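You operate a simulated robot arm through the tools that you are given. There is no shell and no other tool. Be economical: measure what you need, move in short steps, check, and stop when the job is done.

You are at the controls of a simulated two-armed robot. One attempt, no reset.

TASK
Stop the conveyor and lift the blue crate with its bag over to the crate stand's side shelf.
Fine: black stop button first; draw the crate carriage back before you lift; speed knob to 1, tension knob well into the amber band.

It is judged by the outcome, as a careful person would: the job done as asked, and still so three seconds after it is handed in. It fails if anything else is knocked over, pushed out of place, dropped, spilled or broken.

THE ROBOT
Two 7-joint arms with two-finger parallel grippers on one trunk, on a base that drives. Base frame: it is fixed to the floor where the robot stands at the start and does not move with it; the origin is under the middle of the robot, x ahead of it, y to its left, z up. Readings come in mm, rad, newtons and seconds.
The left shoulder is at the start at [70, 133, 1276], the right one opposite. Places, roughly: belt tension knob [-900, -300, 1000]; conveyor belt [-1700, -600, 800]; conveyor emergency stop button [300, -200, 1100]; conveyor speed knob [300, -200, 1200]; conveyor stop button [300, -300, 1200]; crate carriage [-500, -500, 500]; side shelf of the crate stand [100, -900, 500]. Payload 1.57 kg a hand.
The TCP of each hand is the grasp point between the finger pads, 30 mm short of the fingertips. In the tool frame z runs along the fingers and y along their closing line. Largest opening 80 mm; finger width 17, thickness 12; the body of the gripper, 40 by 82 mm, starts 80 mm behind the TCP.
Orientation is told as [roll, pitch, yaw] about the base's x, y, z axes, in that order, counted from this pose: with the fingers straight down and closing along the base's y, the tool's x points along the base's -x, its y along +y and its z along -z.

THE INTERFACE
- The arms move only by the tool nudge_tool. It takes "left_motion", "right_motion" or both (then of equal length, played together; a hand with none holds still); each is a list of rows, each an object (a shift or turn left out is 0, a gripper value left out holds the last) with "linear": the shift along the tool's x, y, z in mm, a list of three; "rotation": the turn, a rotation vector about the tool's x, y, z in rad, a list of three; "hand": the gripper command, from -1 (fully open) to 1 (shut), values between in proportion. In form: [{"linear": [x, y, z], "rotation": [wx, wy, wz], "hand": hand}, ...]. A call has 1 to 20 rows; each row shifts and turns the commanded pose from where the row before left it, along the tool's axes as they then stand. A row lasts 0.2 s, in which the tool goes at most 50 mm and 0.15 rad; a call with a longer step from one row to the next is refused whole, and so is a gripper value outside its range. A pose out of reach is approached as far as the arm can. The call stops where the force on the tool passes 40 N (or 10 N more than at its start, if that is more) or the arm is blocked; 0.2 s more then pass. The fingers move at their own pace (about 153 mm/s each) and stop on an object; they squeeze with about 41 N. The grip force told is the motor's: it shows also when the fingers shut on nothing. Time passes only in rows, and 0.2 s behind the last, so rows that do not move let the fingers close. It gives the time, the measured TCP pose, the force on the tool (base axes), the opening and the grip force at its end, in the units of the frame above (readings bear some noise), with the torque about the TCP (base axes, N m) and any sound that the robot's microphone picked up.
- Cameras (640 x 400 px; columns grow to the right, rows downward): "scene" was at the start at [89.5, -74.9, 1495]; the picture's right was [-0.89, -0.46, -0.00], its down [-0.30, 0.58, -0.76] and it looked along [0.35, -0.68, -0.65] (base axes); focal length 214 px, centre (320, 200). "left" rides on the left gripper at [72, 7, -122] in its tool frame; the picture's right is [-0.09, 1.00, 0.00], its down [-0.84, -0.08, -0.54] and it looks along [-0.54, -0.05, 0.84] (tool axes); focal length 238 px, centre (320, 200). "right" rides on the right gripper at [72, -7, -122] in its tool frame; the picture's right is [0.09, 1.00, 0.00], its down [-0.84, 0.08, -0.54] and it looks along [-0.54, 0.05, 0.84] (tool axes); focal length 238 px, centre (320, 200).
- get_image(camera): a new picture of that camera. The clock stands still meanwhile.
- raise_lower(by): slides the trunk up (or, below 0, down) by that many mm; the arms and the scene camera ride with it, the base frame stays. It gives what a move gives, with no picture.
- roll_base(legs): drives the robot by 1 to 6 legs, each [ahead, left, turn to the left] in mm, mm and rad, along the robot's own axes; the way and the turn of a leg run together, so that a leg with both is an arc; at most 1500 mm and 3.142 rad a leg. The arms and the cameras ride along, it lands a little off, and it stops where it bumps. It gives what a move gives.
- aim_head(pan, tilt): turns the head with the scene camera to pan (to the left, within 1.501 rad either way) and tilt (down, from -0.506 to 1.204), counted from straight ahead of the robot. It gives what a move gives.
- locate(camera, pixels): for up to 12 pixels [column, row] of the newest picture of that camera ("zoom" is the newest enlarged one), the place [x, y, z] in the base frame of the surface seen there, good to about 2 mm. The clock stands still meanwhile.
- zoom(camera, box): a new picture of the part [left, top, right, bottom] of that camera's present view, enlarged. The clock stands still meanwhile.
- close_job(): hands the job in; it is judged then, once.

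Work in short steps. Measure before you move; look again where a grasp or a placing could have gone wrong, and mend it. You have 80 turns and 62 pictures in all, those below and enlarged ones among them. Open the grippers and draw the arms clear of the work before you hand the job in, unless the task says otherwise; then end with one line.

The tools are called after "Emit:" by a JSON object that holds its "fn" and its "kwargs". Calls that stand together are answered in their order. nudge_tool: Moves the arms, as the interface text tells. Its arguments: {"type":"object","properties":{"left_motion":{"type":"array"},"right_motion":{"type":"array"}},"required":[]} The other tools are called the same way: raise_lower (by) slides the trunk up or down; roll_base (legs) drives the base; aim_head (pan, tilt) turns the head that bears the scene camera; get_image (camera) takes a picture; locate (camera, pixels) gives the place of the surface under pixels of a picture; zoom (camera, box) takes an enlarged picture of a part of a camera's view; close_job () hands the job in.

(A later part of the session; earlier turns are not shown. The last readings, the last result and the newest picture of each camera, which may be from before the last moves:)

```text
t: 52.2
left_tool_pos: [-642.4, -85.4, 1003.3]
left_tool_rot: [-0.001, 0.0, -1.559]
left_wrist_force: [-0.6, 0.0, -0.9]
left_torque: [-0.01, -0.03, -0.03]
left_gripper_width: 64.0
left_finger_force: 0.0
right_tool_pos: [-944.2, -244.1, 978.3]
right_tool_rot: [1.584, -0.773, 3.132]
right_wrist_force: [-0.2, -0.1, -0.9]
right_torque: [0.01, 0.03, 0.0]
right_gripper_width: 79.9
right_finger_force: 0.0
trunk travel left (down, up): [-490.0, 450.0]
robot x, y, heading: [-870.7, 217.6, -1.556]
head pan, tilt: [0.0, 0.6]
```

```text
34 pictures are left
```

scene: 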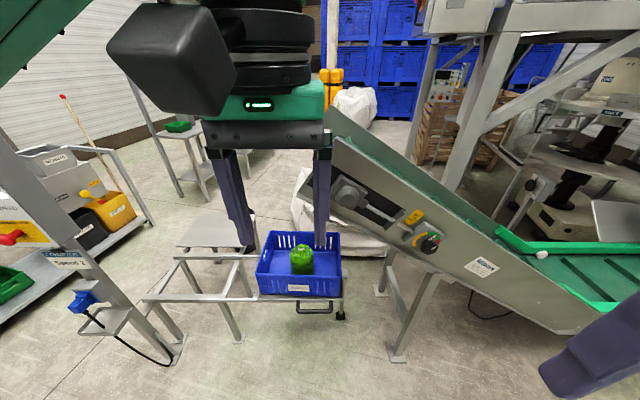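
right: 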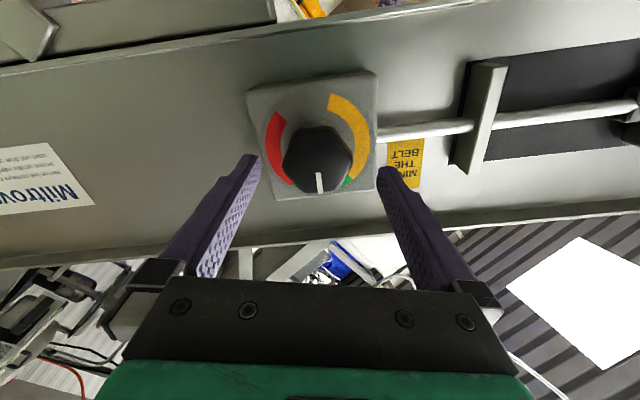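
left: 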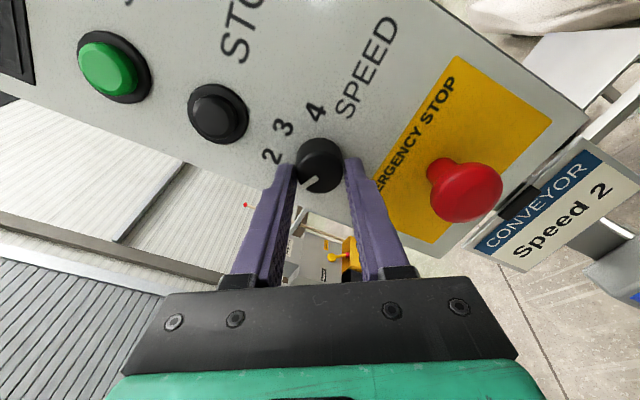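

Centred. I go forward 34 mm, close on the knob and turn 0.55 rad first to see that it follows.

Emit:
{"fn": "nudge_tool", "kwargs": {"right_motion": [{"linear": [0, 0, 20]}, {"linear": [0, 0, 14]}, {"hand": 1}, {"hand": 1}, {"hand": 1}]}}

Emit:
{"fn": "nudge_tool", "kwargs": {"right_motion": [{"rotation": [0, 0, -0.13]}, {"rotation": [0, 0, -0.13]}, {"rotation": [0, 0, -0.13]}, {"rotation": [0, 0, -0.13]}, {"rotation": [0, 0, -0.13]}, {"rotation": [0, 0, -0.13]}]}}

Emit:
{"fn": "get_image", "kwargs": {"camera": "right"}}

```text
t: 53.4
left_tool_pos: [-644.6, -87.3, 1004.4]
left_tool_rot: [0.0, 0.0, -1.561]
left_wrist_force: [-0.2, -1.3, 0.0]
left_torque: [-0.02, 0.01, 0.01]
left_gripper_width: 64.0
left_finger_force: 0.0
right_tool_pos: [-944.7, -279.5, 977.4]
right_tool_rot: [1.581, -0.772, 3.134]
right_wrist_force: [-2.6, 1.8, -7.7]
right_torque: [-0.07, -0.03, -0.37]
right_gripper_width: 50.4
right_finger_force: 45.0
trunk travel left (down, up): [-490.0, 450.0]
robot x, y, heading: [-871.1, 220.4, -1.562]
head pan, tilt: [0.0, 0.6]
```

```text
t: 54.8
left_tool_pos: [-646.3, -87.4, 1005.1]
left_tool_rot: [0.001, 0.003, -1.562]
left_wrist_force: [-0.2, -0.5, -0.5]
left_torque: [-0.02, 0.01, 0.01]
left_gripper_width: 63.9
left_finger_force: 0.0
right_tool_pos: [-946.3, -280.7, 978.2]
right_tool_rot: [1.801, -1.551, 2.913]
right_wrist_force: [-10.3, 7.5, -22.1]
right_torque: [-0.48, -0.03, 0.77]
right_gripper_width: 50.3
right_finger_force: 44.9
trunk travel left (down, up): [-490.0, 450.0]
robot x, y, heading: [-871.2, 216.4, -1.555]
head pan, tilt: [0.0, 0.6]
```

```text
33 pictures are left
```

right: 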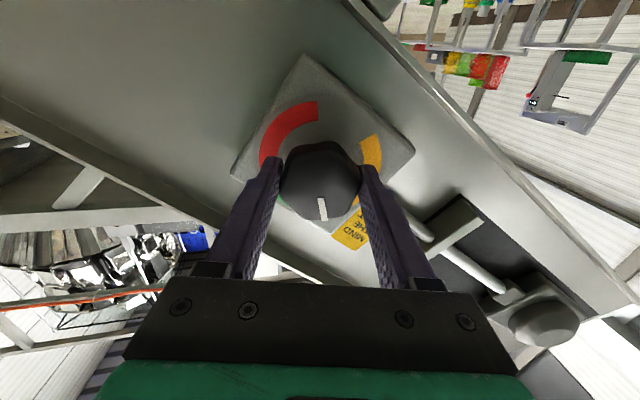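

The knob follows. I turn on another 0.85 rad toward mid amber.

Emit:
{"fn": "nudge_tool", "kwargs": {"right_motion": [{"rotation": [0, 0, -0.122]}, {"rotation": [0, 0, -0.122]}, {"rotation": [0, 0, -0.122]}, {"rotation": [0, 0, -0.122]}, {"rotation": [0, 0, -0.122]}, {"rotation": [0, 0, -0.122]}, {"rotation": [0, 0, -0.122]}]}}

Emit:
{"fn": "get_image", "kwargs": {"camera": "right"}}

```text
t: 56.4
left_tool_pos: [-647.6, -87.7, 1004.2]
left_tool_rot: [0.003, 0.0, -1.56]
left_wrist_force: [-0.9, 0.2, -0.1]
left_torque: [0.03, -0.02, -0.05]
left_gripper_width: 63.9
left_finger_force: 0.1
right_tool_pos: [-947.9, -279.2, 978.8]
right_tool_rot: [-1.58, -0.74, 0.007]
right_wrist_force: [-15.9, 4.9, -15.6]
right_torque: [0.48, -0.03, 0.98]
right_gripper_width: 50.1
right_finger_force: 45.0
trunk travel left (down, up): [-490.0, 450.0]
robot x, y, heading: [-868.8, 217.6, -1.561]
head pan, tilt: [0.0, 0.6]
```

```text
32 pictures are left
```

right: 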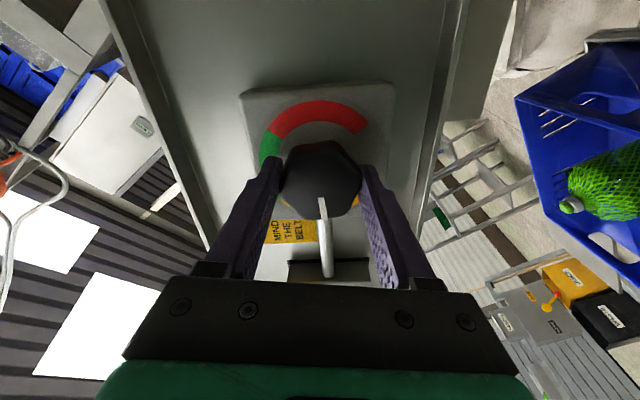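

Turned about 93° in all. I release, back off along the tool axis and read the dial.

Emit:
{"fn": "nudge_tool", "kwargs": {"right_motion": [{"hand": -1}, {"hand": -1}, {"linear": [0, 0, -40]}, {"linear": [0, 0, -45]}, {"linear": [0, 0, -30]}]}}

Emit:
{"fn": "zoom", "kwargs": {"camera": "right", "box": [240, 20, 400, 180]}}

```text
t: 57.6
left_tool_pos: [-643.5, -84.7, 1004.8]
left_tool_rot: [0.002, -0.003, -1.559]
left_wrist_force: [-0.1, 0.7, 0.0]
left_torque: [0.0, -0.01, -0.01]
left_gripper_width: 64.0
left_finger_force: 0.0
right_tool_pos: [-941.0, -165.4, 995.3]
right_tool_rot: [-1.583, -0.738, 0.006]
right_wrist_force: [0.1, 0.0, 0.5]
right_torque: [0.04, -0.01, -0.03]
right_gripper_width: 80.0
right_finger_force: 0.0
right hand out of reach, approached as far as the arm can: row 5
trunk travel left (down, up): [-490.0, 450.0]
robot x, y, heading: [-871.6, 217.2, -1.553]
head pan, tilt: [0.0, 0.6]
```

```text
2.50 times, centred on (320, 100) of right
```

zoom: 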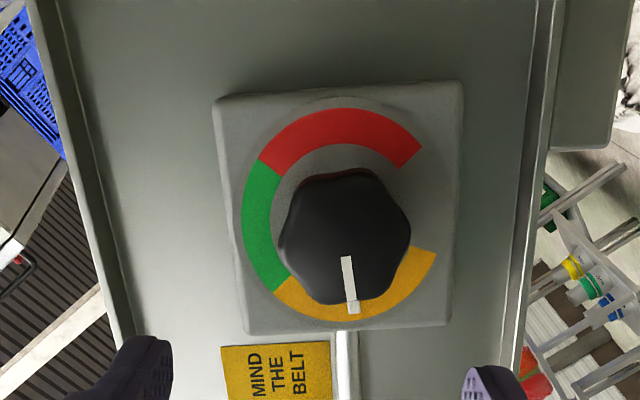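

The pointer sits mid-amber. I back off the base, turn the right tool down again and raise the head view on the stand from in front.

Emit:
{"fn": "roll_base", "kwargs": {"legs": [[-100, 0, 0], [0, 420, 0]]}}

Emit:
{"fn": "nudge_tool", "kwargs": {"right_motion": [{"linear": [0, 0, 15], "rotation": [0, 0, 0.14]}, {"linear": [0, 0, 15], "rotation": [0, 0, 0.14]}, {"rotation": [0, 0, 0.14]}, {"rotation": [0, 0, 0.14]}, {"rotation": [0, 0, 0.14]}, {"rotation": [0, 0, 0.13]}, {"rotation": [0, 0.143, 0]}, {"rotation": [0, 0.143, 0]}, {"rotation": [0, 0.143, 0]}, {"rotation": [0, 0.143, 0]}, {"rotation": [0, 0.143, 0]}, {"rotation": [0, 0.143, 0]}, {"rotation": [0, 0.143, 0]}, {"rotation": [0, 0.143, 0]}, {"rotation": [0, 0.143, 0]}, {"rotation": [0, 0.143, 0]}, {"rotation": [0, 0.143, 0]}, {}]}}

Emit:
{"fn": "aim_head", "kwargs": {"pan": 0, "tilt": 0.7}}

Emit:
{"fn": "get_image", "kwargs": {"camera": "scene"}}

```text
t: 61.0
left_tool_pos: [-228.9, 17.4, 1004.4]
left_tool_rot: [-0.001, 0.001, -1.562]
left_wrist_force: [-0.3, 0.0, 0.0]
left_torque: [0.0, 0.02, -0.02]
left_gripper_width: 64.1
left_finger_force: 0.0
right_tool_pos: [-527.7, -63.1, 993.5]
right_tool_rot: [-1.581, -0.739, 0.006]
right_wrist_force: [-0.3, -0.5, 0.0]
right_torque: [0.0, 0.03, 0.03]
right_gripper_width: 79.8
right_finger_force: 0.0
trunk travel left (down, up): [-490.0, 450.0]
robot x, y, heading: [-456.8, 321.9, -1.563]
head pan, tilt: [0.0, 0.6]
```

```text
t: 64.8
left_tool_pos: [-230.0, 17.6, 1004.6]
left_tool_rot: [-0.001, -0.001, -1.563]
left_wrist_force: [-0.1, 0.0, 0.3]
left_torque: [0.0, 0.02, -0.03]
left_gripper_width: 63.8
left_finger_force: 0.1
right_tool_pos: [-558.1, -74.8, 980.8]
right_tool_rot: [0.0, -0.005, -1.573]
right_wrist_force: [0.2, -0.1, 1.0]
right_torque: [0.0, 0.01, 0.05]
right_gripper_width: 79.8
right_finger_force: 0.1
right hand out of reach, approached as far as the arm can: row 15, 16, 17
trunk travel left (down, up): [-490.0, 450.0]
robot x, y, heading: [-454.2, 326.3, -1.561]
head pan, tilt: [0.0, 0.6]
```

```text
t: 65.4
left_tool_pos: [-229.0, 15.9, 1004.2]
left_tool_rot: [0.001, 0.001, -1.562]
left_wrist_force: [-0.2, 0.6, -0.3]
left_torque: [0.01, -0.01, -0.01]
left_gripper_width: 63.9
left_finger_force: 0.1
right_tool_pos: [-558.4, -73.8, 981.1]
right_tool_rot: [-0.001, -0.008, -1.574]
right_wrist_force: [0.7, 0.3, 0.6]
right_torque: [0.0, -0.04, 0.01]
right_gripper_width: 79.8
right_finger_force: 0.0
trunk travel left (down, up): [-490.0, 450.0]
robot x, y, heading: [-459.5, 323.0, -1.566]
head pan, tilt: [0.0, 0.7]
```

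```text
30 pictures are left
```

scene: 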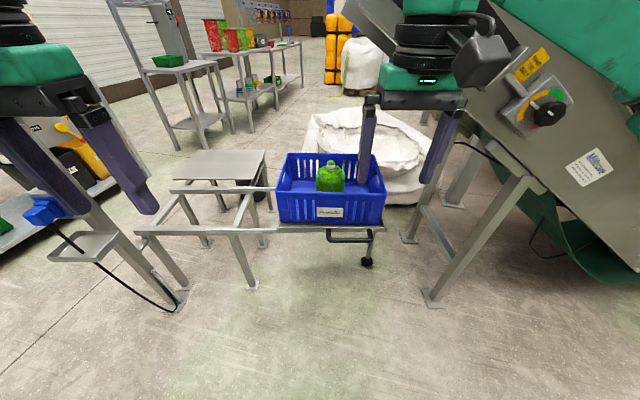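

I locate the crate rim corners, handle, rails, shelf corners and surroundings in an enlarged view.

Emit:
{"fn": "zoom", "kwargs": {"camera": "scene", "box": [130, 140, 400, 300]}}

Emit:
{"fn": "locate", "kwargs": {"camera": "scene", "pixels": [[283, 156], [379, 158], [384, 195], [277, 191], [385, 222], [280, 222], [348, 240], [181, 153], [265, 152], [265, 178], [176, 179], [138, 234]]}}

Emit:
{"fn": "locate", "kwargs": {"camera": "scene", "pixels": [[172, 188], [270, 190], [215, 187], [200, 230], [368, 262], [252, 285], [175, 308], [120, 260], [330, 178], [60, 260], [200, 148], [352, 234]]}}

```text
2.37 times, centred on (265, 220) of scene
```

zoom: 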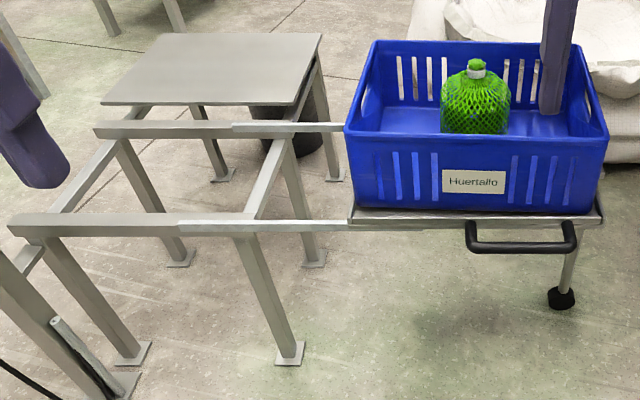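

```text
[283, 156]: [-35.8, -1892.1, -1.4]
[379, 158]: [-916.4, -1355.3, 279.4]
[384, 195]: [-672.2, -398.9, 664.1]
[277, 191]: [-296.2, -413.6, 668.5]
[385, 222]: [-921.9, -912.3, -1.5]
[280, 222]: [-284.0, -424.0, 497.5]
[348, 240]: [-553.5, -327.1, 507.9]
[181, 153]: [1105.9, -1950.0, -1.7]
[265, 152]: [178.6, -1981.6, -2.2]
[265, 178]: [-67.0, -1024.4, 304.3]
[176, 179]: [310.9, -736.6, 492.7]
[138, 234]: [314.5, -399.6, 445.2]
```

```text
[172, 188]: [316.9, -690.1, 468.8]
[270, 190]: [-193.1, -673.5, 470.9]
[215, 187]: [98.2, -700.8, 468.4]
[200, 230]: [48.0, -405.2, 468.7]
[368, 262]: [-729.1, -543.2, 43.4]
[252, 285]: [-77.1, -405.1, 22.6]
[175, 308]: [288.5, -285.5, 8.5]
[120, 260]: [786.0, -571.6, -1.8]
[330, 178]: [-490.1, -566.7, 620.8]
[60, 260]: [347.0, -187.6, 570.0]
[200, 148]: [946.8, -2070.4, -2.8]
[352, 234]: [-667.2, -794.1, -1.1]
```

Crate rim: x -296…-672, y ≈ -405, z ≈ 666; rails z 468 along x; shelf x -60…315, y from -740, z 499. Before moving I check free space on the +x side, and prepare the right hand by turning it 90° so it closes across the handle bar, lifting the left hand.

Emit:
{"fn": "locate", "kwargs": {"camera": "scene", "pixels": [[30, 215], [100, 185], [60, 165], [120, 215], [200, 120], [245, 110], [190, 145], [110, 235], [95, 245], [258, 195], [225, 100], [150, 205]]}}

Emit:
{"fn": "nudge_tool", "kwargs": {"left_motion": [{"linear": [0, 0, -40]}, {"linear": [0, 0, -40]}, {"linear": [0, 0, -40]}, {"linear": [0, 0, -40]}, {}, {}, {}, {}, {}, {}, {}, {}], "right_motion": [{"rotation": [0, 0, 0.1428]}, {"rotation": [0, 0, 0.1428]}, {"rotation": [0, 0, 0.1428]}, {"rotation": [0, 0, 0.1428]}, {"rotation": [0, 0, 0.1428]}, {"rotation": [0, 0, 0.1428]}, {"rotation": [0, 0, 0.1428]}, {"rotation": [0, 0, 0.1428]}, {"rotation": [0, 0, 0.1428]}, {"rotation": [0, 0, 0.1428]}, {"rotation": [0, 0, 0.1428]}, {}]}}

```text
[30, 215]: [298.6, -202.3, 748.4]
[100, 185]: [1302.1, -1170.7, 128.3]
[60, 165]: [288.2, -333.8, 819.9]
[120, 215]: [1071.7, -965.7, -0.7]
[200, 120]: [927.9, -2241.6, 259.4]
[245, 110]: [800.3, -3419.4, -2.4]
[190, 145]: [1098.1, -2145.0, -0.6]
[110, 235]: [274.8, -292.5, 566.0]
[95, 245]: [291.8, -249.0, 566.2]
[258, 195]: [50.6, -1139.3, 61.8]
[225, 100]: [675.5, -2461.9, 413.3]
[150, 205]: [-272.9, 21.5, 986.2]
```

```text
t: 68.0
left_tool_pos: [-269.3, -31.3, 1070.4]
left_tool_rot: [-0.001, 0.0, -1.562]
left_wrist_force: [-0.3, 0.0, 0.4]
left_torque: [-0.04, -0.01, -0.01]
left_gripper_width: 64.0
left_finger_force: 0.1
left hand out of reach, approached as far as the arm can: row 1, 2, 3, 4
right_tool_pos: [-557.5, -76.0, 981.2]
right_tool_rot: [0.006, -0.002, 3.135]
right_wrist_force: [0.2, -0.4, -0.2]
right_torque: [-0.03, 0.0, -0.01]
right_gripper_width: 80.0
right_finger_force: 0.1
trunk travel left (down, up): [-490.0, 450.0]
robot x, y, heading: [-454.6, 326.2, -1.562]
head pan, tilt: [0.0, 0.7]
```

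The +x side of the stand is free floor (x 350…1100). I drive ahead 250 mm and lower the trunk 370 mm so that the right hand sits just above the handle bar, then check.

Emit:
{"fn": "roll_base", "kwargs": {"legs": [[250, 0, 0]]}}

Emit:
{"fn": "raise_lower", "kwargs": {"by": -370}}

Emit:
{"fn": "get_image", "kwargs": {"camera": "right"}}

Emit:
{"fn": "get_image", "kwargs": {"camera": "scene"}}

```text
t: 69.8
left_tool_pos: [-272.7, -243.5, 1078.7]
left_tool_rot: [0.005, -0.02, -1.569]
left_wrist_force: [0.7, -0.1, -0.5]
left_torque: [0.0, 0.01, 0.0]
left_gripper_width: 63.7
left_finger_force: 0.0
right_tool_pos: [-560.6, -282.5, 988.9]
right_tool_rot: [0.032, -0.001, -3.133]
right_wrist_force: [-0.1, 0.2, -0.3]
right_torque: [-0.01, -0.02, 0.01]
right_gripper_width: 80.1
right_finger_force: 0.0
trunk travel left (down, up): [-490.0, 450.0]
robot x, y, heading: [-452.9, 94.6, -1.57]
head pan, tilt: [0.0, 0.7]
stopped in leg 1: the robot was blocked; the commanded pose is now the measured one
```

```text
t: 73.4
left_tool_pos: [-267.7, -261.2, 701.4]
left_tool_rot: [-0.001, -0.001, -1.567]
left_wrist_force: [-1.0, -0.2, 0.5]
left_torque: [0.05, -0.01, -0.04]
left_gripper_width: 64.4
left_finger_force: 0.0
right_tool_pos: [-556.6, -299.6, 611.9]
right_tool_rot: [0.011, -0.006, -3.137]
right_wrist_force: [0.3, -0.9, 0.0]
right_torque: [0.02, 0.0, -0.01]
right_gripper_width: 79.9
right_finger_force: 0.0
trunk travel left (down, up): [-120.0, 820.0]
robot x, y, heading: [-453.3, 92.8, -1.566]
head pan, tilt: [0.0, 0.7]
```

```text
28 pictures are left
```

right: 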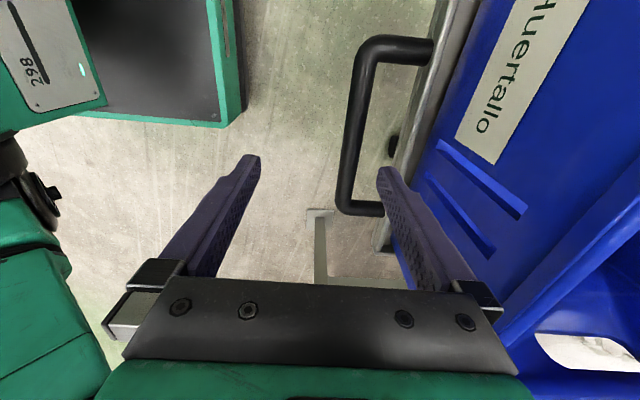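

```text
27 pictures are left
```

scene: 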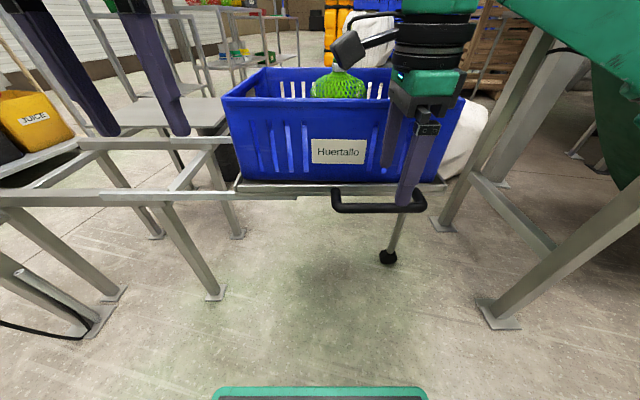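

The base was blocked at y ≈ 93. I measure the base outline and nearby feet, and the handle bar.

Emit:
{"fn": "locate", "kwargs": {"camera": "right", "pixels": [[232, 120], [160, 100], [90, 100], [355, 120], [345, 60], [370, 205], [430, 48], [320, 218], [425, 90], [343, 190]]}}

Emit:
{"fn": "locate", "kwargs": {"camera": "scene", "pixels": [[218, 392], [320, 390], [425, 392], [500, 315], [215, 293], [388, 258], [110, 292], [90, 318], [230, 98], [465, 72], [440, 180]]}}

```text
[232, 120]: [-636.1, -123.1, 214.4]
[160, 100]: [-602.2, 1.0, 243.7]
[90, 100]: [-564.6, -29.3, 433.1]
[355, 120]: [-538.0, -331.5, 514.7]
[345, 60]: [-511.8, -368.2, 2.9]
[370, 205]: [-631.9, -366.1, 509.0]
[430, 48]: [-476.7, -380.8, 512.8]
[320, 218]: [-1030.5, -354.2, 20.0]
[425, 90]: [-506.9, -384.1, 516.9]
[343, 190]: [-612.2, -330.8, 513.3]
```

```text
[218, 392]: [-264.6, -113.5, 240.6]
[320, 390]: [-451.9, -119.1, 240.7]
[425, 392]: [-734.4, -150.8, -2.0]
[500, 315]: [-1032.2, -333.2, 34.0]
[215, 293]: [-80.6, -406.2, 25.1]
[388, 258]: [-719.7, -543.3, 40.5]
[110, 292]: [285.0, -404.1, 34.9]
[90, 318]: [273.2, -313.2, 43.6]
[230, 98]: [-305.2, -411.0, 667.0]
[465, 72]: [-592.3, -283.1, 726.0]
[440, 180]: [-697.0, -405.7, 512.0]
```

The base's front is at y ≈ -123, z ≤ 240, so the bump was at arm height (conveyor end), now cleared by the lowering. The bar is at y ≈ -331, z ≈ 514, x -490…-632. I narrow the fingers, shift 32 mm forward and lower onto the bar.

Emit:
{"fn": "nudge_tool", "kwargs": {"right_motion": [{"linear": [0, 16, 0], "hand": -0.2}, {"linear": [0, 16, 0]}, {"linear": [0, 0, 40]}, {"linear": [0, 0, 40]}, {"linear": [0, 0, 25]}, {}]}}

Emit:
{"fn": "get_image", "kwargs": {"camera": "right"}}

```text
t: 74.8
left_tool_pos: [-267.9, -260.4, 702.2]
left_tool_rot: [-0.001, -0.002, -1.566]
left_wrist_force: [-0.4, -0.3, 0.3]
left_torque: [-0.01, -0.01, 0.02]
left_gripper_width: 64.0
left_finger_force: 0.1
right_tool_pos: [-569.3, -321.8, 499.8]
right_tool_rot: [0.011, -0.005, -3.137]
right_wrist_force: [0.2, 0.6, 0.0]
right_torque: [0.01, 0.01, -0.03]
right_gripper_width: 47.8
right_finger_force: 0.0
right hand out of reach, approached as far as the arm can: row 1, 2
trunk travel left (down, up): [-120.0, 820.0]
robot x, y, heading: [-452.8, 95.4, -1.565]
head pan, tilt: [0.0, 0.7]
```

```text
26 pictures are left
```

right: 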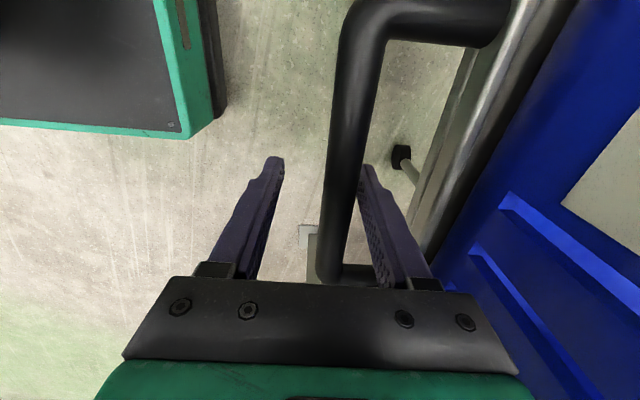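

The bar lies between the fingers. I close and drive left (+x) 150 mm to see whether the carriage follows.

Emit:
{"fn": "nudge_tool", "kwargs": {"right_motion": [{"hand": 1}, {"hand": 1}, {"hand": 1}]}}

Emit:
{"fn": "roll_base", "kwargs": {"legs": [[0, 150, 0]]}}

Emit:
{"fn": "get_image", "kwargs": {"camera": "scene"}}

```text
t: 75.2
left_tool_pos: [-266.7, -264.9, 699.9]
left_tool_rot: [0.001, 0.005, -1.565]
left_wrist_force: [0.1, 0.0, -0.5]
left_torque: [-0.02, 0.0, 0.0]
left_gripper_width: 64.2
left_finger_force: 0.1
right_tool_pos: [-568.3, -335.1, 499.0]
right_tool_rot: [0.037, 0.0, 3.139]
right_wrist_force: [3.3, -41.6, -3.6]
right_torque: [0.09, -0.11, 0.33]
right_gripper_width: 19.4
right_finger_force: 33.8
trunk travel left (down, up): [-120.0, 820.0]
robot x, y, heading: [-452.0, 92.6, -1.563]
head pan, tilt: [0.0, 0.7]
stopped in row 2 (right hand): the force on the tool passed its limit (the readings are from after the stop); the commanded pose is now the measured one
```

```text
t: 76.5
left_tool_pos: [-116.7, -262.3, 700.2]
left_tool_rot: [0.001, 0.003, -1.567]
left_wrist_force: [0.0, -0.5, 0.4]
left_torque: [-0.02, 0.02, 0.02]
left_gripper_width: 63.8
left_finger_force: 0.0
right_tool_pos: [-418.1, -333.4, 499.6]
right_tool_rot: [0.038, 0.0, 3.141]
right_wrist_force: [2.8, -51.1, 2.1]
right_torque: [0.15, 0.52, 0.21]
right_gripper_width: 20.0
right_finger_force: 33.7
trunk travel left (down, up): [-120.0, 820.0]
robot x, y, heading: [-303.0, 95.8, -1.561]
head pan, tilt: [0.0, 0.7]
```

```text
25 pictures are left
```

scene: 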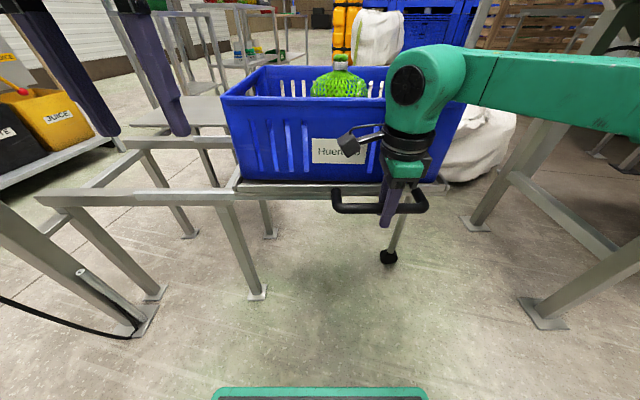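

The carriage follows smoothly (crate unmoved in the picture). I relieve the sideways strain with a few mm forward and drive on 150 mm.

Emit:
{"fn": "nudge_tool", "kwargs": {"right_motion": [{"linear": [0, 5, 0]}, {}]}}

Emit:
{"fn": "roll_base", "kwargs": {"legs": [[0, 130, 0]]}}

Emit:
{"fn": "get_image", "kwargs": {"camera": "scene"}}

```text
t: 77.1
left_tool_pos: [-117.8, -259.1, 700.9]
left_tool_rot: [0.0, -0.002, -1.567]
left_wrist_force: [0.1, 0.7, 0.4]
left_torque: [-0.02, 0.0, -0.04]
left_gripper_width: 64.0
left_finger_force: 0.1
right_tool_pos: [-418.1, -332.4, 501.7]
right_tool_rot: [0.035, -0.001, -3.139]
right_wrist_force: [2.5, 28.3, -23.5]
right_torque: [-0.14, -0.07, 0.12]
right_gripper_width: 19.8
right_finger_force: 34.1
trunk travel left (down, up): [-120.0, 820.0]
robot x, y, heading: [-300.8, 94.0, -1.564]
head pan, tilt: [0.0, 0.7]
```

```text
t: 78.4
left_tool_pos: [13.3, -257.3, 702.0]
left_tool_rot: [0.0, -0.001, -1.567]
left_wrist_force: [-0.2, 0.6, -0.2]
left_torque: [-0.04, 0.02, -0.01]
left_gripper_width: 64.0
left_finger_force: 0.2
right_tool_pos: [-287.6, -331.2, 502.5]
right_tool_rot: [0.037, -0.002, -3.14]
right_wrist_force: [1.8, 37.5, -19.5]
right_torque: [-0.08, -0.11, 0.04]
right_gripper_width: 19.4
right_finger_force: 33.7
trunk travel left (down, up): [-120.0, 820.0]
robot x, y, heading: [-170.5, 96.0, -1.563]
head pan, tilt: [0.0, 0.7]
```

```text
24 pictures are left
```

scene: 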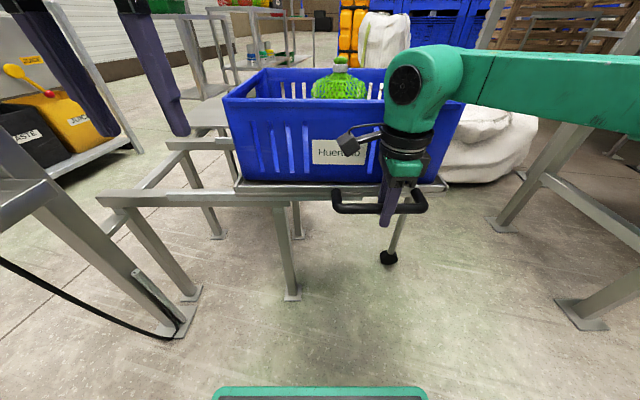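

Moved 280 mm so far. Before going further I retract the left hand (post at x ≈ 275–300, y -187…-335) and look left with the head for clearance.

Emit:
{"fn": "nudge_tool", "kwargs": {"left_motion": [{"linear": [40, -20, 0]}, {"linear": [40, -20, 0]}, {"linear": [40, -20, 0]}, {"linear": [20, -40, 0]}, {}]}}

Emit:
{"fn": "aim_head", "kwargs": {"pan": 0.9, "tilt": 0.5}}

Emit:
{"fn": "get_image", "kwargs": {"camera": "scene"}}

```text
t: 79.6
left_tool_pos: [-94.1, -125.1, 688.4]
left_tool_rot: [0.001, -0.002, -1.566]
left_wrist_force: [0.0, 0.1, -0.3]
left_torque: [-0.01, 0.02, 0.01]
left_gripper_width: 64.1
left_finger_force: 0.1
left hand out of reach, approached as far as the arm can: row 1, 2
right_tool_pos: [-287.3, -332.1, 501.5]
right_tool_rot: [0.038, -0.003, -3.139]
right_wrist_force: [-1.8, 9.0, 4.7]
right_torque: [0.05, -0.13, 0.04]
right_gripper_width: 19.7
right_finger_force: 33.8
trunk travel left (down, up): [-120.0, 820.0]
robot x, y, heading: [-173.4, 96.6, -1.566]
head pan, tilt: [0.0, 0.7]
```

```text
t: 80.8
left_tool_pos: [-93.4, -124.8, 689.0]
left_tool_rot: [0.0, -0.003, -1.567]
left_wrist_force: [0.0, -0.2, -0.1]
left_torque: [-0.02, 0.0, -0.02]
left_gripper_width: 63.8
left_finger_force: 0.1
right_tool_pos: [-287.7, -331.7, 503.0]
right_tool_rot: [0.038, -0.004, -3.14]
right_wrist_force: [-2.2, 9.8, 4.6]
right_torque: [-0.02, 0.06, -0.01]
right_gripper_width: 19.4
right_finger_force: 33.9
trunk travel left (down, up): [-120.0, 820.0]
robot x, y, heading: [-169.1, 97.8, -1.56]
head pan, tilt: [0.901, 0.499]
```

```text
23 pictures are left
```

scene: 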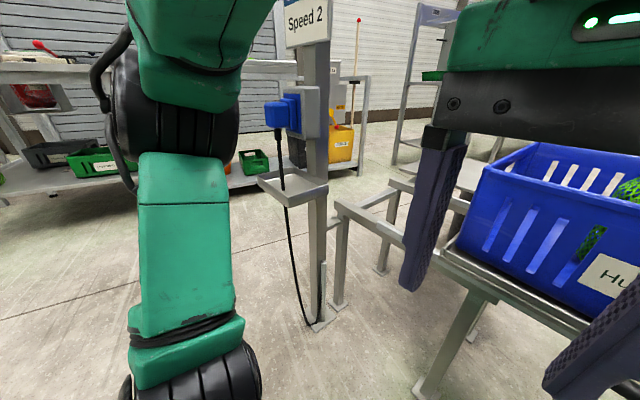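

I measure the left arm's outermost points against the post and its little tray.

Emit:
{"fn": "locate", "kwargs": {"camera": "scene", "pixels": [[235, 130], [228, 190], [180, 130], [240, 40], [238, 290], [285, 110], [262, 182], [325, 180], [345, 210], [320, 322], [120, 150], [320, 35]]}}

```text
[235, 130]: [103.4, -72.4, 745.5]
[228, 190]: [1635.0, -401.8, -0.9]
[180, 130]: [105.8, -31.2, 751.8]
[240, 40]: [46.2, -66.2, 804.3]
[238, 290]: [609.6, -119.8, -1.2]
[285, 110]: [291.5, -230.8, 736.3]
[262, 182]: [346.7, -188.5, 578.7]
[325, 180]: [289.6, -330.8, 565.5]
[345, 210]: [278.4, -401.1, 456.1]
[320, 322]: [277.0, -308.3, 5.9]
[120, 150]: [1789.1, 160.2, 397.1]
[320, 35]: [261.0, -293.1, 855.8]
```

The elbow will pass at y ≈ -75…-110, clear of the post tray (y ≤ -187). I drive 160 mm further left.

Emit:
{"fn": "roll_base", "kwargs": {"legs": [[0, 160, 0]]}}

Emit:
{"fn": "aim_head", "kwargs": {"pan": 0.2, "tilt": 0.7}}

Emit:
{"fn": "get_image", "kwargs": {"camera": "scene"}}

```text
t: 82.2
left_tool_pos: [64.3, -124.5, 689.4]
left_tool_rot: [0.0, -0.003, -1.568]
left_wrist_force: [-0.9, -0.5, -0.5]
left_torque: [-0.01, -0.01, 0.0]
left_gripper_width: 64.2
left_finger_force: 0.2
right_tool_pos: [-127.8, -330.6, 502.4]
right_tool_rot: [0.038, -0.001, -3.136]
right_wrist_force: [1.6, 19.2, -0.4]
right_torque: [-0.02, -0.21, 0.14]
right_gripper_width: 19.9
right_finger_force: 33.1
trunk travel left (down, up): [-120.0, 820.0]
robot x, y, heading: [-11.0, 93.6, -1.566]
head pan, tilt: [0.901, 0.499]
```

```text
t: 83.3
left_tool_pos: [64.1, -124.9, 687.9]
left_tool_rot: [0.0, -0.002, -1.567]
left_wrist_force: [0.3, 0.0, -0.1]
left_torque: [-0.04, 0.01, 0.02]
left_gripper_width: 64.0
left_finger_force: 0.1
right_tool_pos: [-128.5, -330.9, 501.9]
right_tool_rot: [0.036, -0.001, -3.139]
right_wrist_force: [-0.8, 6.3, 7.1]
right_torque: [0.03, 0.14, -0.07]
right_gripper_width: 19.5
right_finger_force: 33.3
trunk travel left (down, up): [-120.0, 820.0]
robot x, y, heading: [-9.7, 93.2, -1.565]
head pan, tilt: [0.201, 0.7]
```

```text
22 pictures are left
```

scene: 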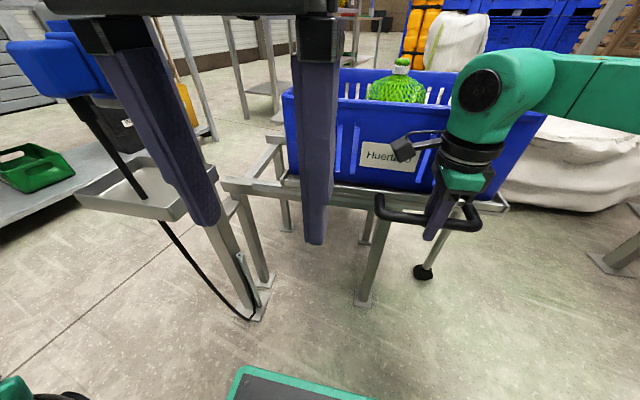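

Still moving freely. I drive another 160 mm.

Emit:
{"fn": "roll_base", "kwargs": {"legs": [[0, 160, 0]]}}

Emit:
{"fn": "get_image", "kwargs": {"camera": "scene"}}

```text
t: 84.7
left_tool_pos: [224.6, -122.6, 689.1]
left_tool_rot: [-0.001, -0.003, -1.565]
left_wrist_force: [0.7, -0.8, -0.5]
left_torque: [0.0, -0.01, -0.02]
left_gripper_width: 63.9
left_finger_force: 0.1
right_tool_pos: [33.7, -329.1, 500.7]
right_tool_rot: [0.033, -0.002, -3.136]
right_wrist_force: [-4.7, 16.6, 1.2]
right_torque: [-0.01, -0.01, -0.14]
right_gripper_width: 19.6
right_finger_force: 33.9
trunk travel left (down, up): [-120.0, 820.0]
robot x, y, heading: [147.3, 98.3, -1.564]
head pan, tilt: [0.201, 0.7]
```

```text
21 pictures are left
```

scene: 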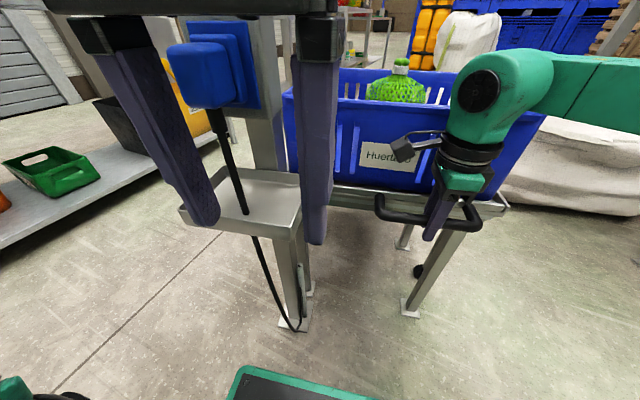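

The carriage has been drawn back 600 mm; the crate (x ≈ -75…305) now stands beside the shelf. I release the handle, and measure the bench/shelf on the +x side.

Emit:
{"fn": "locate", "kwargs": {"camera": "scene", "pixels": [[160, 185], [10, 235], [55, 165], [230, 140], [60, 380], [40, 250], [100, 230], [180, 120], [350, 190], [284, 95], [335, 75], [545, 115]]}}

Emit:
{"fn": "nudge_tool", "kwargs": {"right_motion": [{"hand": -0.2}, {"hand": -0.2}, {"linear": [0, 0, -40]}, {"linear": [0, 0, -40]}, {"linear": [0, 0, -40]}]}}

```text
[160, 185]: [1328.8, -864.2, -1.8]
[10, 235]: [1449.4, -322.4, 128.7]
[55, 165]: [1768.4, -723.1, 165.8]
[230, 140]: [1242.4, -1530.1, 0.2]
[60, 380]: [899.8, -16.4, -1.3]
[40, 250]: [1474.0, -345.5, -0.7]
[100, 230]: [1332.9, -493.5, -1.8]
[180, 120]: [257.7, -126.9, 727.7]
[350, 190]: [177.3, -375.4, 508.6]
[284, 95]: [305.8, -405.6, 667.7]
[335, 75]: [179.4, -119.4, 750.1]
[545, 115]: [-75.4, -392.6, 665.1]
```

```text
t: 85.9
left_tool_pos: [225.0, -123.2, 689.1]
left_tool_rot: [0.0, -0.004, -1.566]
left_wrist_force: [0.2, 0.2, 0.4]
left_torque: [-0.01, -0.03, -0.01]
left_gripper_width: 64.0
left_finger_force: 0.0
right_tool_pos: [26.2, -320.8, 618.0]
right_tool_rot: [0.031, -0.001, -3.137]
right_wrist_force: [-0.2, -0.5, 0.0]
right_torque: [-0.01, -0.01, -0.02]
right_gripper_width: 48.1
right_finger_force: 0.1
right hand out of reach, approached as far as the arm can: row 5
trunk travel left (down, up): [-120.0, 820.0]
robot x, y, heading: [148.8, 99.6, -1.566]
head pan, tilt: [0.201, 0.7]
```

Crate now x -75…306, front y ≈ -400, rim z ≈ 667; the aisle on the +x side is free to x ≈ 1330. I back away, drive around the post to the +x side and turn to face -x.

Emit:
{"fn": "roll_base", "kwargs": {"legs": [[-400, 0, 0], [0, 680, 0], [1045, 0, 0], [0, 0, -1.575]]}}

Emit:
{"fn": "nudge_tool", "kwargs": {"right_motion": [{"rotation": [0, 0, -0.1428], "hand": -1}, {"rotation": [0, 0, -0.1428]}, {"rotation": [0, 0, -0.1428]}, {"rotation": [0, 0, -0.1428]}, {"rotation": [0, 0, -0.1428]}, {"rotation": [0, 0, -0.1428]}, {"rotation": [0, 0, -0.1428]}, {"rotation": [0, 0, -0.1428]}, {"rotation": [0, 0, -0.1428]}, {"rotation": [0, 0, -0.1428]}, {"rotation": [0, 0, -0.1428]}]}}

Emit:
{"fn": "raise_lower", "kwargs": {"by": 240}}

Emit:
{"fn": "aim_head", "kwargs": {"pan": 0, "tilt": 0.75}}

Emit:
{"fn": "get_image", "kwargs": {"camera": "scene"}}

```text
t: 100.7
left_tool_pos: [609.3, -621.3, 688.2]
left_tool_rot: [-0.001, -0.001, 3.131]
left_wrist_force: [-0.8, -0.4, -0.1]
left_torque: [0.01, 0.02, 0.03]
left_gripper_width: 64.1
left_finger_force: 0.1
right_tool_pos: [415.6, -420.3, 617.4]
right_tool_rot: [0.031, -0.001, 1.563]
right_wrist_force: [0.0, 0.5, 0.6]
right_torque: [0.01, -0.02, -0.02]
right_gripper_width: 47.9
right_finger_force: 0.1
trunk travel left (down, up): [-120.0, 820.0]
robot x, y, heading: [831.7, -547.1, 3.136]
head pan, tilt: [0.201, 0.7]
```

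```text
t: 103.1
left_tool_pos: [609.7, -620.6, 688.4]
left_tool_rot: [0.0, -0.002, 3.132]
left_wrist_force: [-0.1, 0.5, 0.3]
left_torque: [0.03, -0.01, 0.02]
left_gripper_width: 63.9
left_finger_force: 0.1
right_tool_pos: [414.9, -419.4, 616.4]
right_tool_rot: [-0.002, -0.034, 3.134]
right_wrist_force: [-0.3, 0.1, -0.3]
right_torque: [0.0, -0.01, 0.0]
right_gripper_width: 80.2
right_finger_force: 0.0
trunk travel left (down, up): [-120.0, 820.0]
robot x, y, heading: [833.8, -546.8, 3.133]
head pan, tilt: [0.201, 0.7]
```

```text
t: 105.6
left_tool_pos: [611.9, -623.6, 928.3]
left_tool_rot: [-0.003, -0.003, 3.132]
left_wrist_force: [0.7, 0.1, -0.7]
left_torque: [0.02, 0.0, 0.01]
left_gripper_width: 64.0
left_finger_force: 0.0
right_tool_pos: [417.6, -420.5, 858.0]
right_tool_rot: [-0.003, -0.035, 3.133]
right_wrist_force: [-0.6, -0.1, -0.1]
right_torque: [-0.02, -0.03, 0.01]
right_gripper_width: 80.1
right_finger_force: 0.1
trunk travel left (down, up): [-360.0, 580.0]
robot x, y, heading: [830.2, -550.2, 3.13]
head pan, tilt: [0.201, 0.7]
```

```text
t: 106.3
left_tool_pos: [610.4, -623.1, 928.5]
left_tool_rot: [-0.004, -0.004, 3.129]
left_wrist_force: [0.6, -0.6, 0.6]
left_torque: [0.01, -0.03, -0.01]
left_gripper_width: 64.2
left_finger_force: 0.0
right_tool_pos: [417.3, -421.0, 857.6]
right_tool_rot: [-0.003, -0.036, 3.131]
right_wrist_force: [-0.3, -0.7, 0.2]
right_torque: [0.03, -0.04, 0.01]
right_gripper_width: 79.9
right_finger_force: 0.1
trunk travel left (down, up): [-360.0, 580.0]
robot x, y, heading: [831.8, -547.3, 3.135]
head pan, tilt: [0.0, 0.75]
```

```text
20 pictures are left
```

scene: 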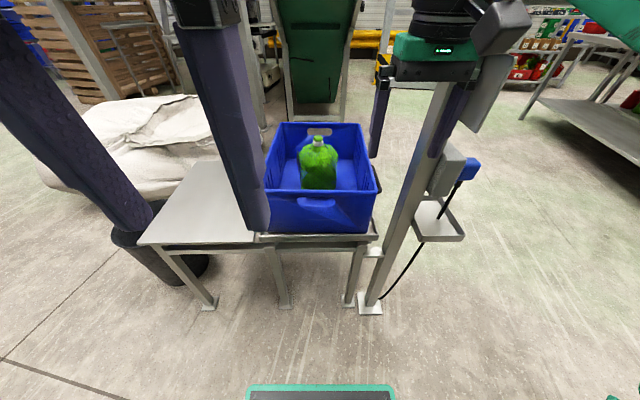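

Layout is clear: crate, shelf to its left, post to its right (y ≥ -335). To keep the right forearm off the post I'll stand further toward -y. First I measure the crate rim, walls and shelf.

Emit:
{"fn": "zoom", "kwargs": {"camera": "scene", "box": [130, 100, 400, 268]}}

Emit:
{"fn": "locate", "kwargs": {"camera": "scene", "pixels": [[268, 192], [373, 194], [284, 124], [361, 125], [367, 160], [276, 160], [142, 241], [250, 241], [196, 164], [232, 164], [318, 236], [375, 232]]}}

Emit:
{"fn": "nudge_tool", "kwargs": {"right_motion": [{"linear": [-4, -40, 0]}, {"linear": [-4, -40, 0]}, {"linear": [-4, -40, 0]}, {"linear": [-4, -40, 0]}, {"linear": [0, -40, 10]}, {"linear": [0, -31, 8]}, {}], "left_motion": [{"linear": [-30, 0, 20]}, {"linear": [-30, -20, 20]}, {"linear": [-30, -25, 15]}, {"linear": [-30, -25, 15]}, {"linear": [-30, -25, 15]}, {"linear": [-30, -25, 3]}, {"linear": [-29, -26, 0]}]}}

```text
2.37 times, centred on (265, 184) of scene
```

zoom: 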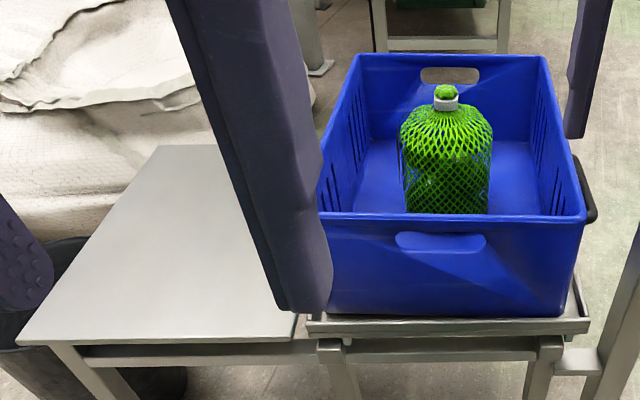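

```text
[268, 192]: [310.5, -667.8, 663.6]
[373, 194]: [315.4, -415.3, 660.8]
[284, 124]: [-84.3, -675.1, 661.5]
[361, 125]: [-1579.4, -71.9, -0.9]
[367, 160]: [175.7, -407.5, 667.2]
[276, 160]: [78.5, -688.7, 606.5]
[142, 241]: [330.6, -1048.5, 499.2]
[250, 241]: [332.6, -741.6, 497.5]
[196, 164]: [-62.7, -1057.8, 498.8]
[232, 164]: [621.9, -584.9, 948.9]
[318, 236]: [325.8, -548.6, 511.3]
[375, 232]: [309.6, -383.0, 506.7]
```

```text
t: 107.2
left_tool_pos: [513.7, -630.8, 879.4]
left_tool_rot: [-0.027, -0.025, -3.065]
left_wrist_force: [-0.4, -1.7, 0.4]
left_torque: [0.16, 0.06, -0.04]
left_gripper_width: 64.0
left_finger_force: 0.1
right_tool_pos: [411.3, -397.5, 852.5]
right_tool_rot: [-0.134, 0.019, -2.884]
right_wrist_force: [-0.5, 0.0, 0.1]
right_torque: [-0.02, -0.02, -0.02]
right_gripper_width: 79.9
right_finger_force: 0.0
trunk travel left (down, up): [-360.0, 580.0]
robot x, y, heading: [808.3, -556.4, -3.068]
head pan, tilt: [0.0, 0.75]
stopped in row 4 (right hand): the arm was blocked; the commanded pose is now the measured one
```

The right arm met the panel/post while moving sideways. I move it back, check the panel, then relocate the base toward -y before spreading the arms.

Emit:
{"fn": "nudge_tool", "kwargs": {"right_motion": [{"linear": [15, 30, 0]}, {"linear": [10, 40, 0]}, {"linear": [0, 30, 0]}]}}

Emit:
{"fn": "roll_base", "kwargs": {"legs": [[0, 180, 0]]}}

Emit:
{"fn": "aim_head", "kwargs": {"pan": -0.5, "tilt": 0.4}}

Emit:
{"fn": "get_image", "kwargs": {"camera": "scene"}}

```text
t: 108.0
left_tool_pos: [494.1, -602.9, 871.3]
left_tool_rot: [-0.001, -0.001, -3.074]
left_wrist_force: [-0.7, 0.7, 0.0]
left_torque: [0.01, -0.03, 0.0]
left_gripper_width: 63.8
left_finger_force: 0.0
right_tool_pos: [440.6, -456.3, 825.7]
right_tool_rot: [-0.09, 0.047, -2.911]
right_wrist_force: [0.5, -0.1, -0.6]
right_torque: [0.01, 0.02, 0.0]
right_gripper_width: 80.1
right_finger_force: 0.1
trunk travel left (down, up): [-360.0, 580.0]
robot x, y, heading: [809.0, -554.1, -3.077]
head pan, tilt: [0.0, 0.75]
```

```text
t: 109.5
left_tool_pos: [506.5, -785.9, 870.6]
left_tool_rot: [0.0, -0.002, -3.073]
left_wrist_force: [0.1, -0.1, 0.0]
left_torque: [-0.01, 0.03, 0.0]
left_gripper_width: 64.1
left_finger_force: 0.0
right_tool_pos: [452.8, -638.7, 825.5]
right_tool_rot: [-0.091, 0.046, -2.905]
right_wrist_force: [-0.8, 0.0, 0.5]
right_torque: [0.05, -0.01, -0.01]
right_gripper_width: 79.9
right_finger_force: 0.0
trunk travel left (down, up): [-360.0, 580.0]
robot x, y, heading: [825.1, -736.1, -3.073]
head pan, tilt: [0.0, 0.75]
```

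```text
t: 110.4
left_tool_pos: [507.1, -783.8, 871.0]
left_tool_rot: [0.001, -0.002, -3.075]
left_wrist_force: [-0.4, -0.6, -1.0]
left_torque: [0.01, -0.05, 0.02]
left_gripper_width: 64.0
left_finger_force: 0.1
right_tool_pos: [452.9, -638.5, 825.4]
right_tool_rot: [-0.093, 0.044, -2.905]
right_wrist_force: [-0.5, 0.7, -0.1]
right_torque: [-0.01, -0.01, 0.02]
right_gripper_width: 80.1
right_finger_force: 0.1
trunk travel left (down, up): [-360.0, 580.0]
robot x, y, heading: [819.7, -733.7, -3.074]
head pan, tilt: [-0.499, 0.4]
```

```text
18 pictures are left
```

scene: 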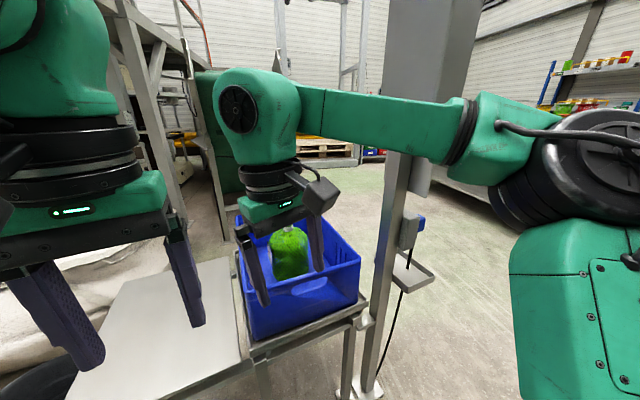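

The panel and post stand intact. I measure the right arm's elbow and wrist geometry to plan clearance.

Emit:
{"fn": "locate", "kwargs": {"camera": "scene", "pixels": [[500, 120], [265, 110], [400, 120], [600, 130], [440, 40], [395, 220], [405, 160], [560, 300], [420, 90], [385, 40], [480, 40]]}}

```text
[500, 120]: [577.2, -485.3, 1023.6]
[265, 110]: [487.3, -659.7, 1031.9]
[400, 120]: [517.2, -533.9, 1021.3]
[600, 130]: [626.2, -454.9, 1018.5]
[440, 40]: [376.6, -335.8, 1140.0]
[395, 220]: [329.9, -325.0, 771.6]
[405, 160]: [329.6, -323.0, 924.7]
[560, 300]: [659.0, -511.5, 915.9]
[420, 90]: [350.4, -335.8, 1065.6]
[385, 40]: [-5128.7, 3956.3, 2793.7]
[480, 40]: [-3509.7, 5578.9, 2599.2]
```

Plan: stand further toward -y, turned ~25° to the right, so that the right arm reaches the front wall stretched, with its elbow clear of the post. First raise the trunk 220 mm, turn and reposition.

Emit:
{"fn": "raise_lower", "kwargs": {"by": 220}}

Emit:
{"fn": "roll_base", "kwargs": {"legs": [[0, 190, 0], [0, 0, -0.5]]}}

```text
t: 112.7
left_tool_pos: [507.7, -784.6, 1091.1]
left_tool_rot: [-0.001, -0.002, -3.073]
left_wrist_force: [0.0, 0.5, -0.6]
left_torque: [-0.01, 0.01, 0.01]
left_gripper_width: 63.9
left_finger_force: 0.0
right_tool_pos: [453.6, -638.4, 1045.4]
right_tool_rot: [-0.094, 0.045, -2.906]
right_wrist_force: [0.3, 0.3, 0.5]
right_torque: [0.0, 0.0, 0.0]
right_gripper_width: 80.2
right_finger_force: 0.1
trunk travel left (down, up): [-580.0, 360.0]
robot x, y, heading: [823.3, -736.0, -3.068]
head pan, tilt: [-0.499, 0.4]
```

```text
t: 115.7
left_tool_pos: [536.0, -819.8, 1092.1]
left_tool_rot: [0.002, -0.003, 2.71]
left_wrist_force: [-0.3, -0.2, -0.3]
left_torque: [0.0, 0.01, -0.02]
left_gripper_width: 64.0
left_finger_force: 0.0
right_tool_pos: [558.1, -662.6, 1044.9]
right_tool_rot: [-0.092, 0.044, 2.877]
right_wrist_force: [0.0, 0.3, 0.7]
right_torque: [-0.02, 0.02, -0.02]
right_gripper_width: 80.2
right_finger_force: 0.1
trunk travel left (down, up): [-580.0, 360.0]
robot x, y, heading: [835.2, -924.5, 2.71]
head pan, tilt: [-0.499, 0.4]
```

Now I level both hands to yaw π and move them to the planned spread (right 390,-482; left 390,-758; z ≈ 856), still clear of crate and post.

Emit:
{"fn": "nudge_tool", "kwargs": {"right_motion": [{"rotation": [-0.031, -0.015, -0.09]}, {"rotation": [-0.031, -0.015, -0.09]}, {"rotation": [-0.03, -0.014, -0.085]}, {"linear": [-24, -25.9, 27]}, {"linear": [-24, -25.9, 27]}, {"linear": [-24, -25.9, 27]}, {"linear": [-24, -25.9, 27]}, {"linear": [-24, -25.9, 27]}, {"linear": [-24, -25.9, 27]}, {"linear": [-24, -25.9, 27]}, {}], "left_motion": [{"rotation": [0, 0, -0.145], "hand": -1}, {"rotation": [0, 0, -0.145]}, {"rotation": [0, 0, -0.14]}, {"linear": [-20.9, -8.9, 33.7]}, {"linear": [-20.9, -8.9, 33.7]}, {"linear": [-20.9, -8.9, 33.7]}, {"linear": [-20.9, -8.9, 33.7]}, {"linear": [-20.9, -8.9, 33.7]}, {"linear": [-20.9, -8.9, 33.7]}, {"linear": [-20.9, -8.9, 33.7]}, {}]}}

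Emit:
{"fn": "aim_head", "kwargs": {"pan": -0.1, "tilt": 0.75}}

Emit:
{"fn": "get_image", "kwargs": {"camera": "scene"}}

```text
t: 118.1
left_tool_pos: [389.0, -755.8, 855.1]
left_tool_rot: [0.0, -0.003, 3.138]
left_wrist_force: [-0.9, 0.6, 0.3]
left_torque: [0.02, 0.03, 0.01]
left_gripper_width: 80.0
left_finger_force: 0.0
right_tool_pos: [455.4, -577.7, 847.7]
right_tool_rot: [0.002, 0.009, 3.138]
right_wrist_force: [0.3, -0.7, -0.4]
right_torque: [-0.01, -0.02, 0.01]
right_gripper_width: 79.7
right_finger_force: 0.1
right hand out of reach, approached as far as the arm can: row 7, 8, 9, 10
trunk travel left (down, up): [-580.0, 360.0]
robot x, y, heading: [832.9, -923.6, 2.708]
head pan, tilt: [-0.499, 0.4]
```

```text
t: 119.0
left_tool_pos: [388.5, -755.2, 856.3]
left_tool_rot: [0.002, 0.0, 3.142]
left_wrist_force: [1.0, -0.4, -0.4]
left_torque: [0.01, 0.01, 0.0]
left_gripper_width: 80.0
left_finger_force: 0.1
right_tool_pos: [455.4, -577.8, 848.6]
right_tool_rot: [0.004, 0.011, 3.138]
right_wrist_force: [-0.3, 1.0, 0.3]
right_torque: [0.01, 0.02, 0.0]
right_gripper_width: 80.3
right_finger_force: 0.0
trunk travel left (down, up): [-580.0, 360.0]
robot x, y, heading: [834.8, -925.4, 2.711]
head pan, tilt: [-0.099, 0.75]
```

```text
17 pictures are left
```

scene: 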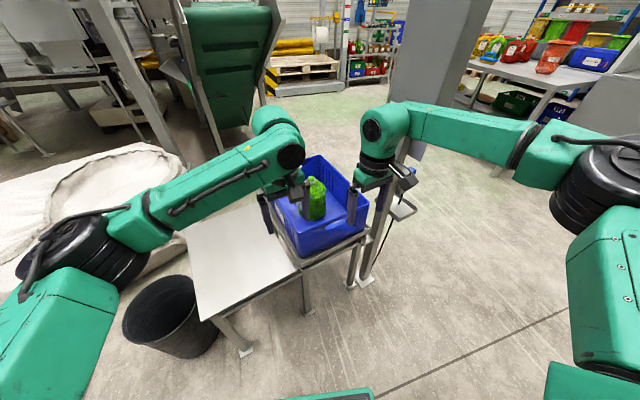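

The right arm reached only part way. I measure its elbow and forearm now to judge the posture and clearance.

Emit:
{"fn": "locate", "kwargs": {"camera": "scene", "pixels": [[610, 165], [540, 140], [385, 125], [440, 130], [600, 250], [60, 240], [150, 215], [280, 150], [40, 320], [375, 170], [310, 200], [385, 215]]}}

```text
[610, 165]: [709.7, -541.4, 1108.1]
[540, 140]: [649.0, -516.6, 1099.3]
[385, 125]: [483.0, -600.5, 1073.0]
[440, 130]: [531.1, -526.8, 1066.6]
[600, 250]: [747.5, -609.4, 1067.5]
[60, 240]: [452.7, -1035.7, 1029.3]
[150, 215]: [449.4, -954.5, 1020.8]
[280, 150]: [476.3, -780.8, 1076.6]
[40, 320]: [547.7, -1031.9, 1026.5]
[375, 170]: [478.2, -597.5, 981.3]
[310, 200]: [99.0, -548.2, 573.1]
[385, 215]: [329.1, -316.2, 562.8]
```

The right elbow bulges outward ~180 mm whatever I do, so from this side it would strike the post. Working from the -x side (facing +x) both elbows are free, so I'll go round there; first I drive out the way I came, along y = 400, to x ≈ -360.

Emit:
{"fn": "roll_base", "kwargs": {"legs": [[0, 0, -1.14], [1325, 0, 0], [0, 1200, 0], [0, 0, -1.571]]}}

Emit:
{"fn": "aim_head", "kwargs": {"pan": -1.2, "tilt": 0.6}}

Emit:
{"fn": "get_image", "kwargs": {"camera": "scene"}}

```text
t: 138.1
left_tool_pos: [97.4, 437.1, 855.2]
left_tool_rot: [0.0, -0.001, 0.424]
left_wrist_force: [0.6, -1.3, 0.4]
left_torque: [0.03, -0.03, -0.01]
left_gripper_width: 80.2
left_finger_force: 0.0
right_tool_pos: [111.5, 246.7, 848.1]
right_tool_rot: [0.004, 0.01, 0.422]
right_wrist_force: [1.1, 0.0, -0.3]
right_torque: [0.03, 0.01, 0.0]
right_gripper_width: 79.9
right_finger_force: 0.0
trunk travel left (down, up): [-580.0, 360.0]
robot x, y, heading: [-375.0, 407.2, -0.003]
head pan, tilt: [-0.099, 0.75]
```

```text
t: 139.4
left_tool_pos: [98.1, 438.7, 855.9]
left_tool_rot: [0.0, 0.0, 0.425]
left_wrist_force: [1.1, 1.0, 0.3]
left_torque: [-0.01, 0.02, 0.01]
left_gripper_width: 80.3
left_finger_force: 0.0
right_tool_pos: [111.5, 246.5, 847.5]
right_tool_rot: [0.003, 0.011, 0.422]
right_wrist_force: [-0.6, 0.6, 0.7]
right_torque: [-0.01, 0.0, 0.0]
right_gripper_width: 79.9
right_finger_force: 0.0
trunk travel left (down, up): [-580.0, 360.0]
robot x, y, heading: [-376.3, 407.8, -0.004]
head pan, tilt: [-1.201, 0.6]
```

```text
16 pictures are left
```

scene: 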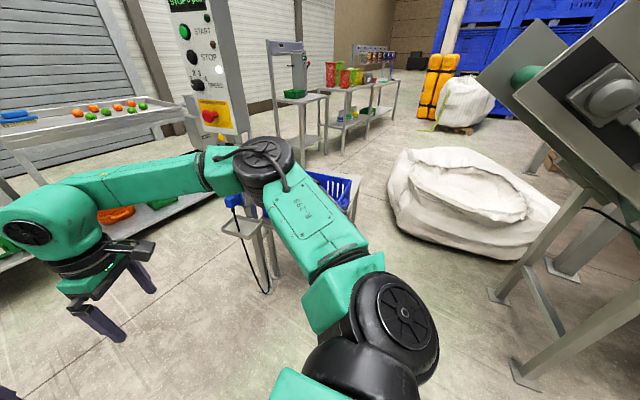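

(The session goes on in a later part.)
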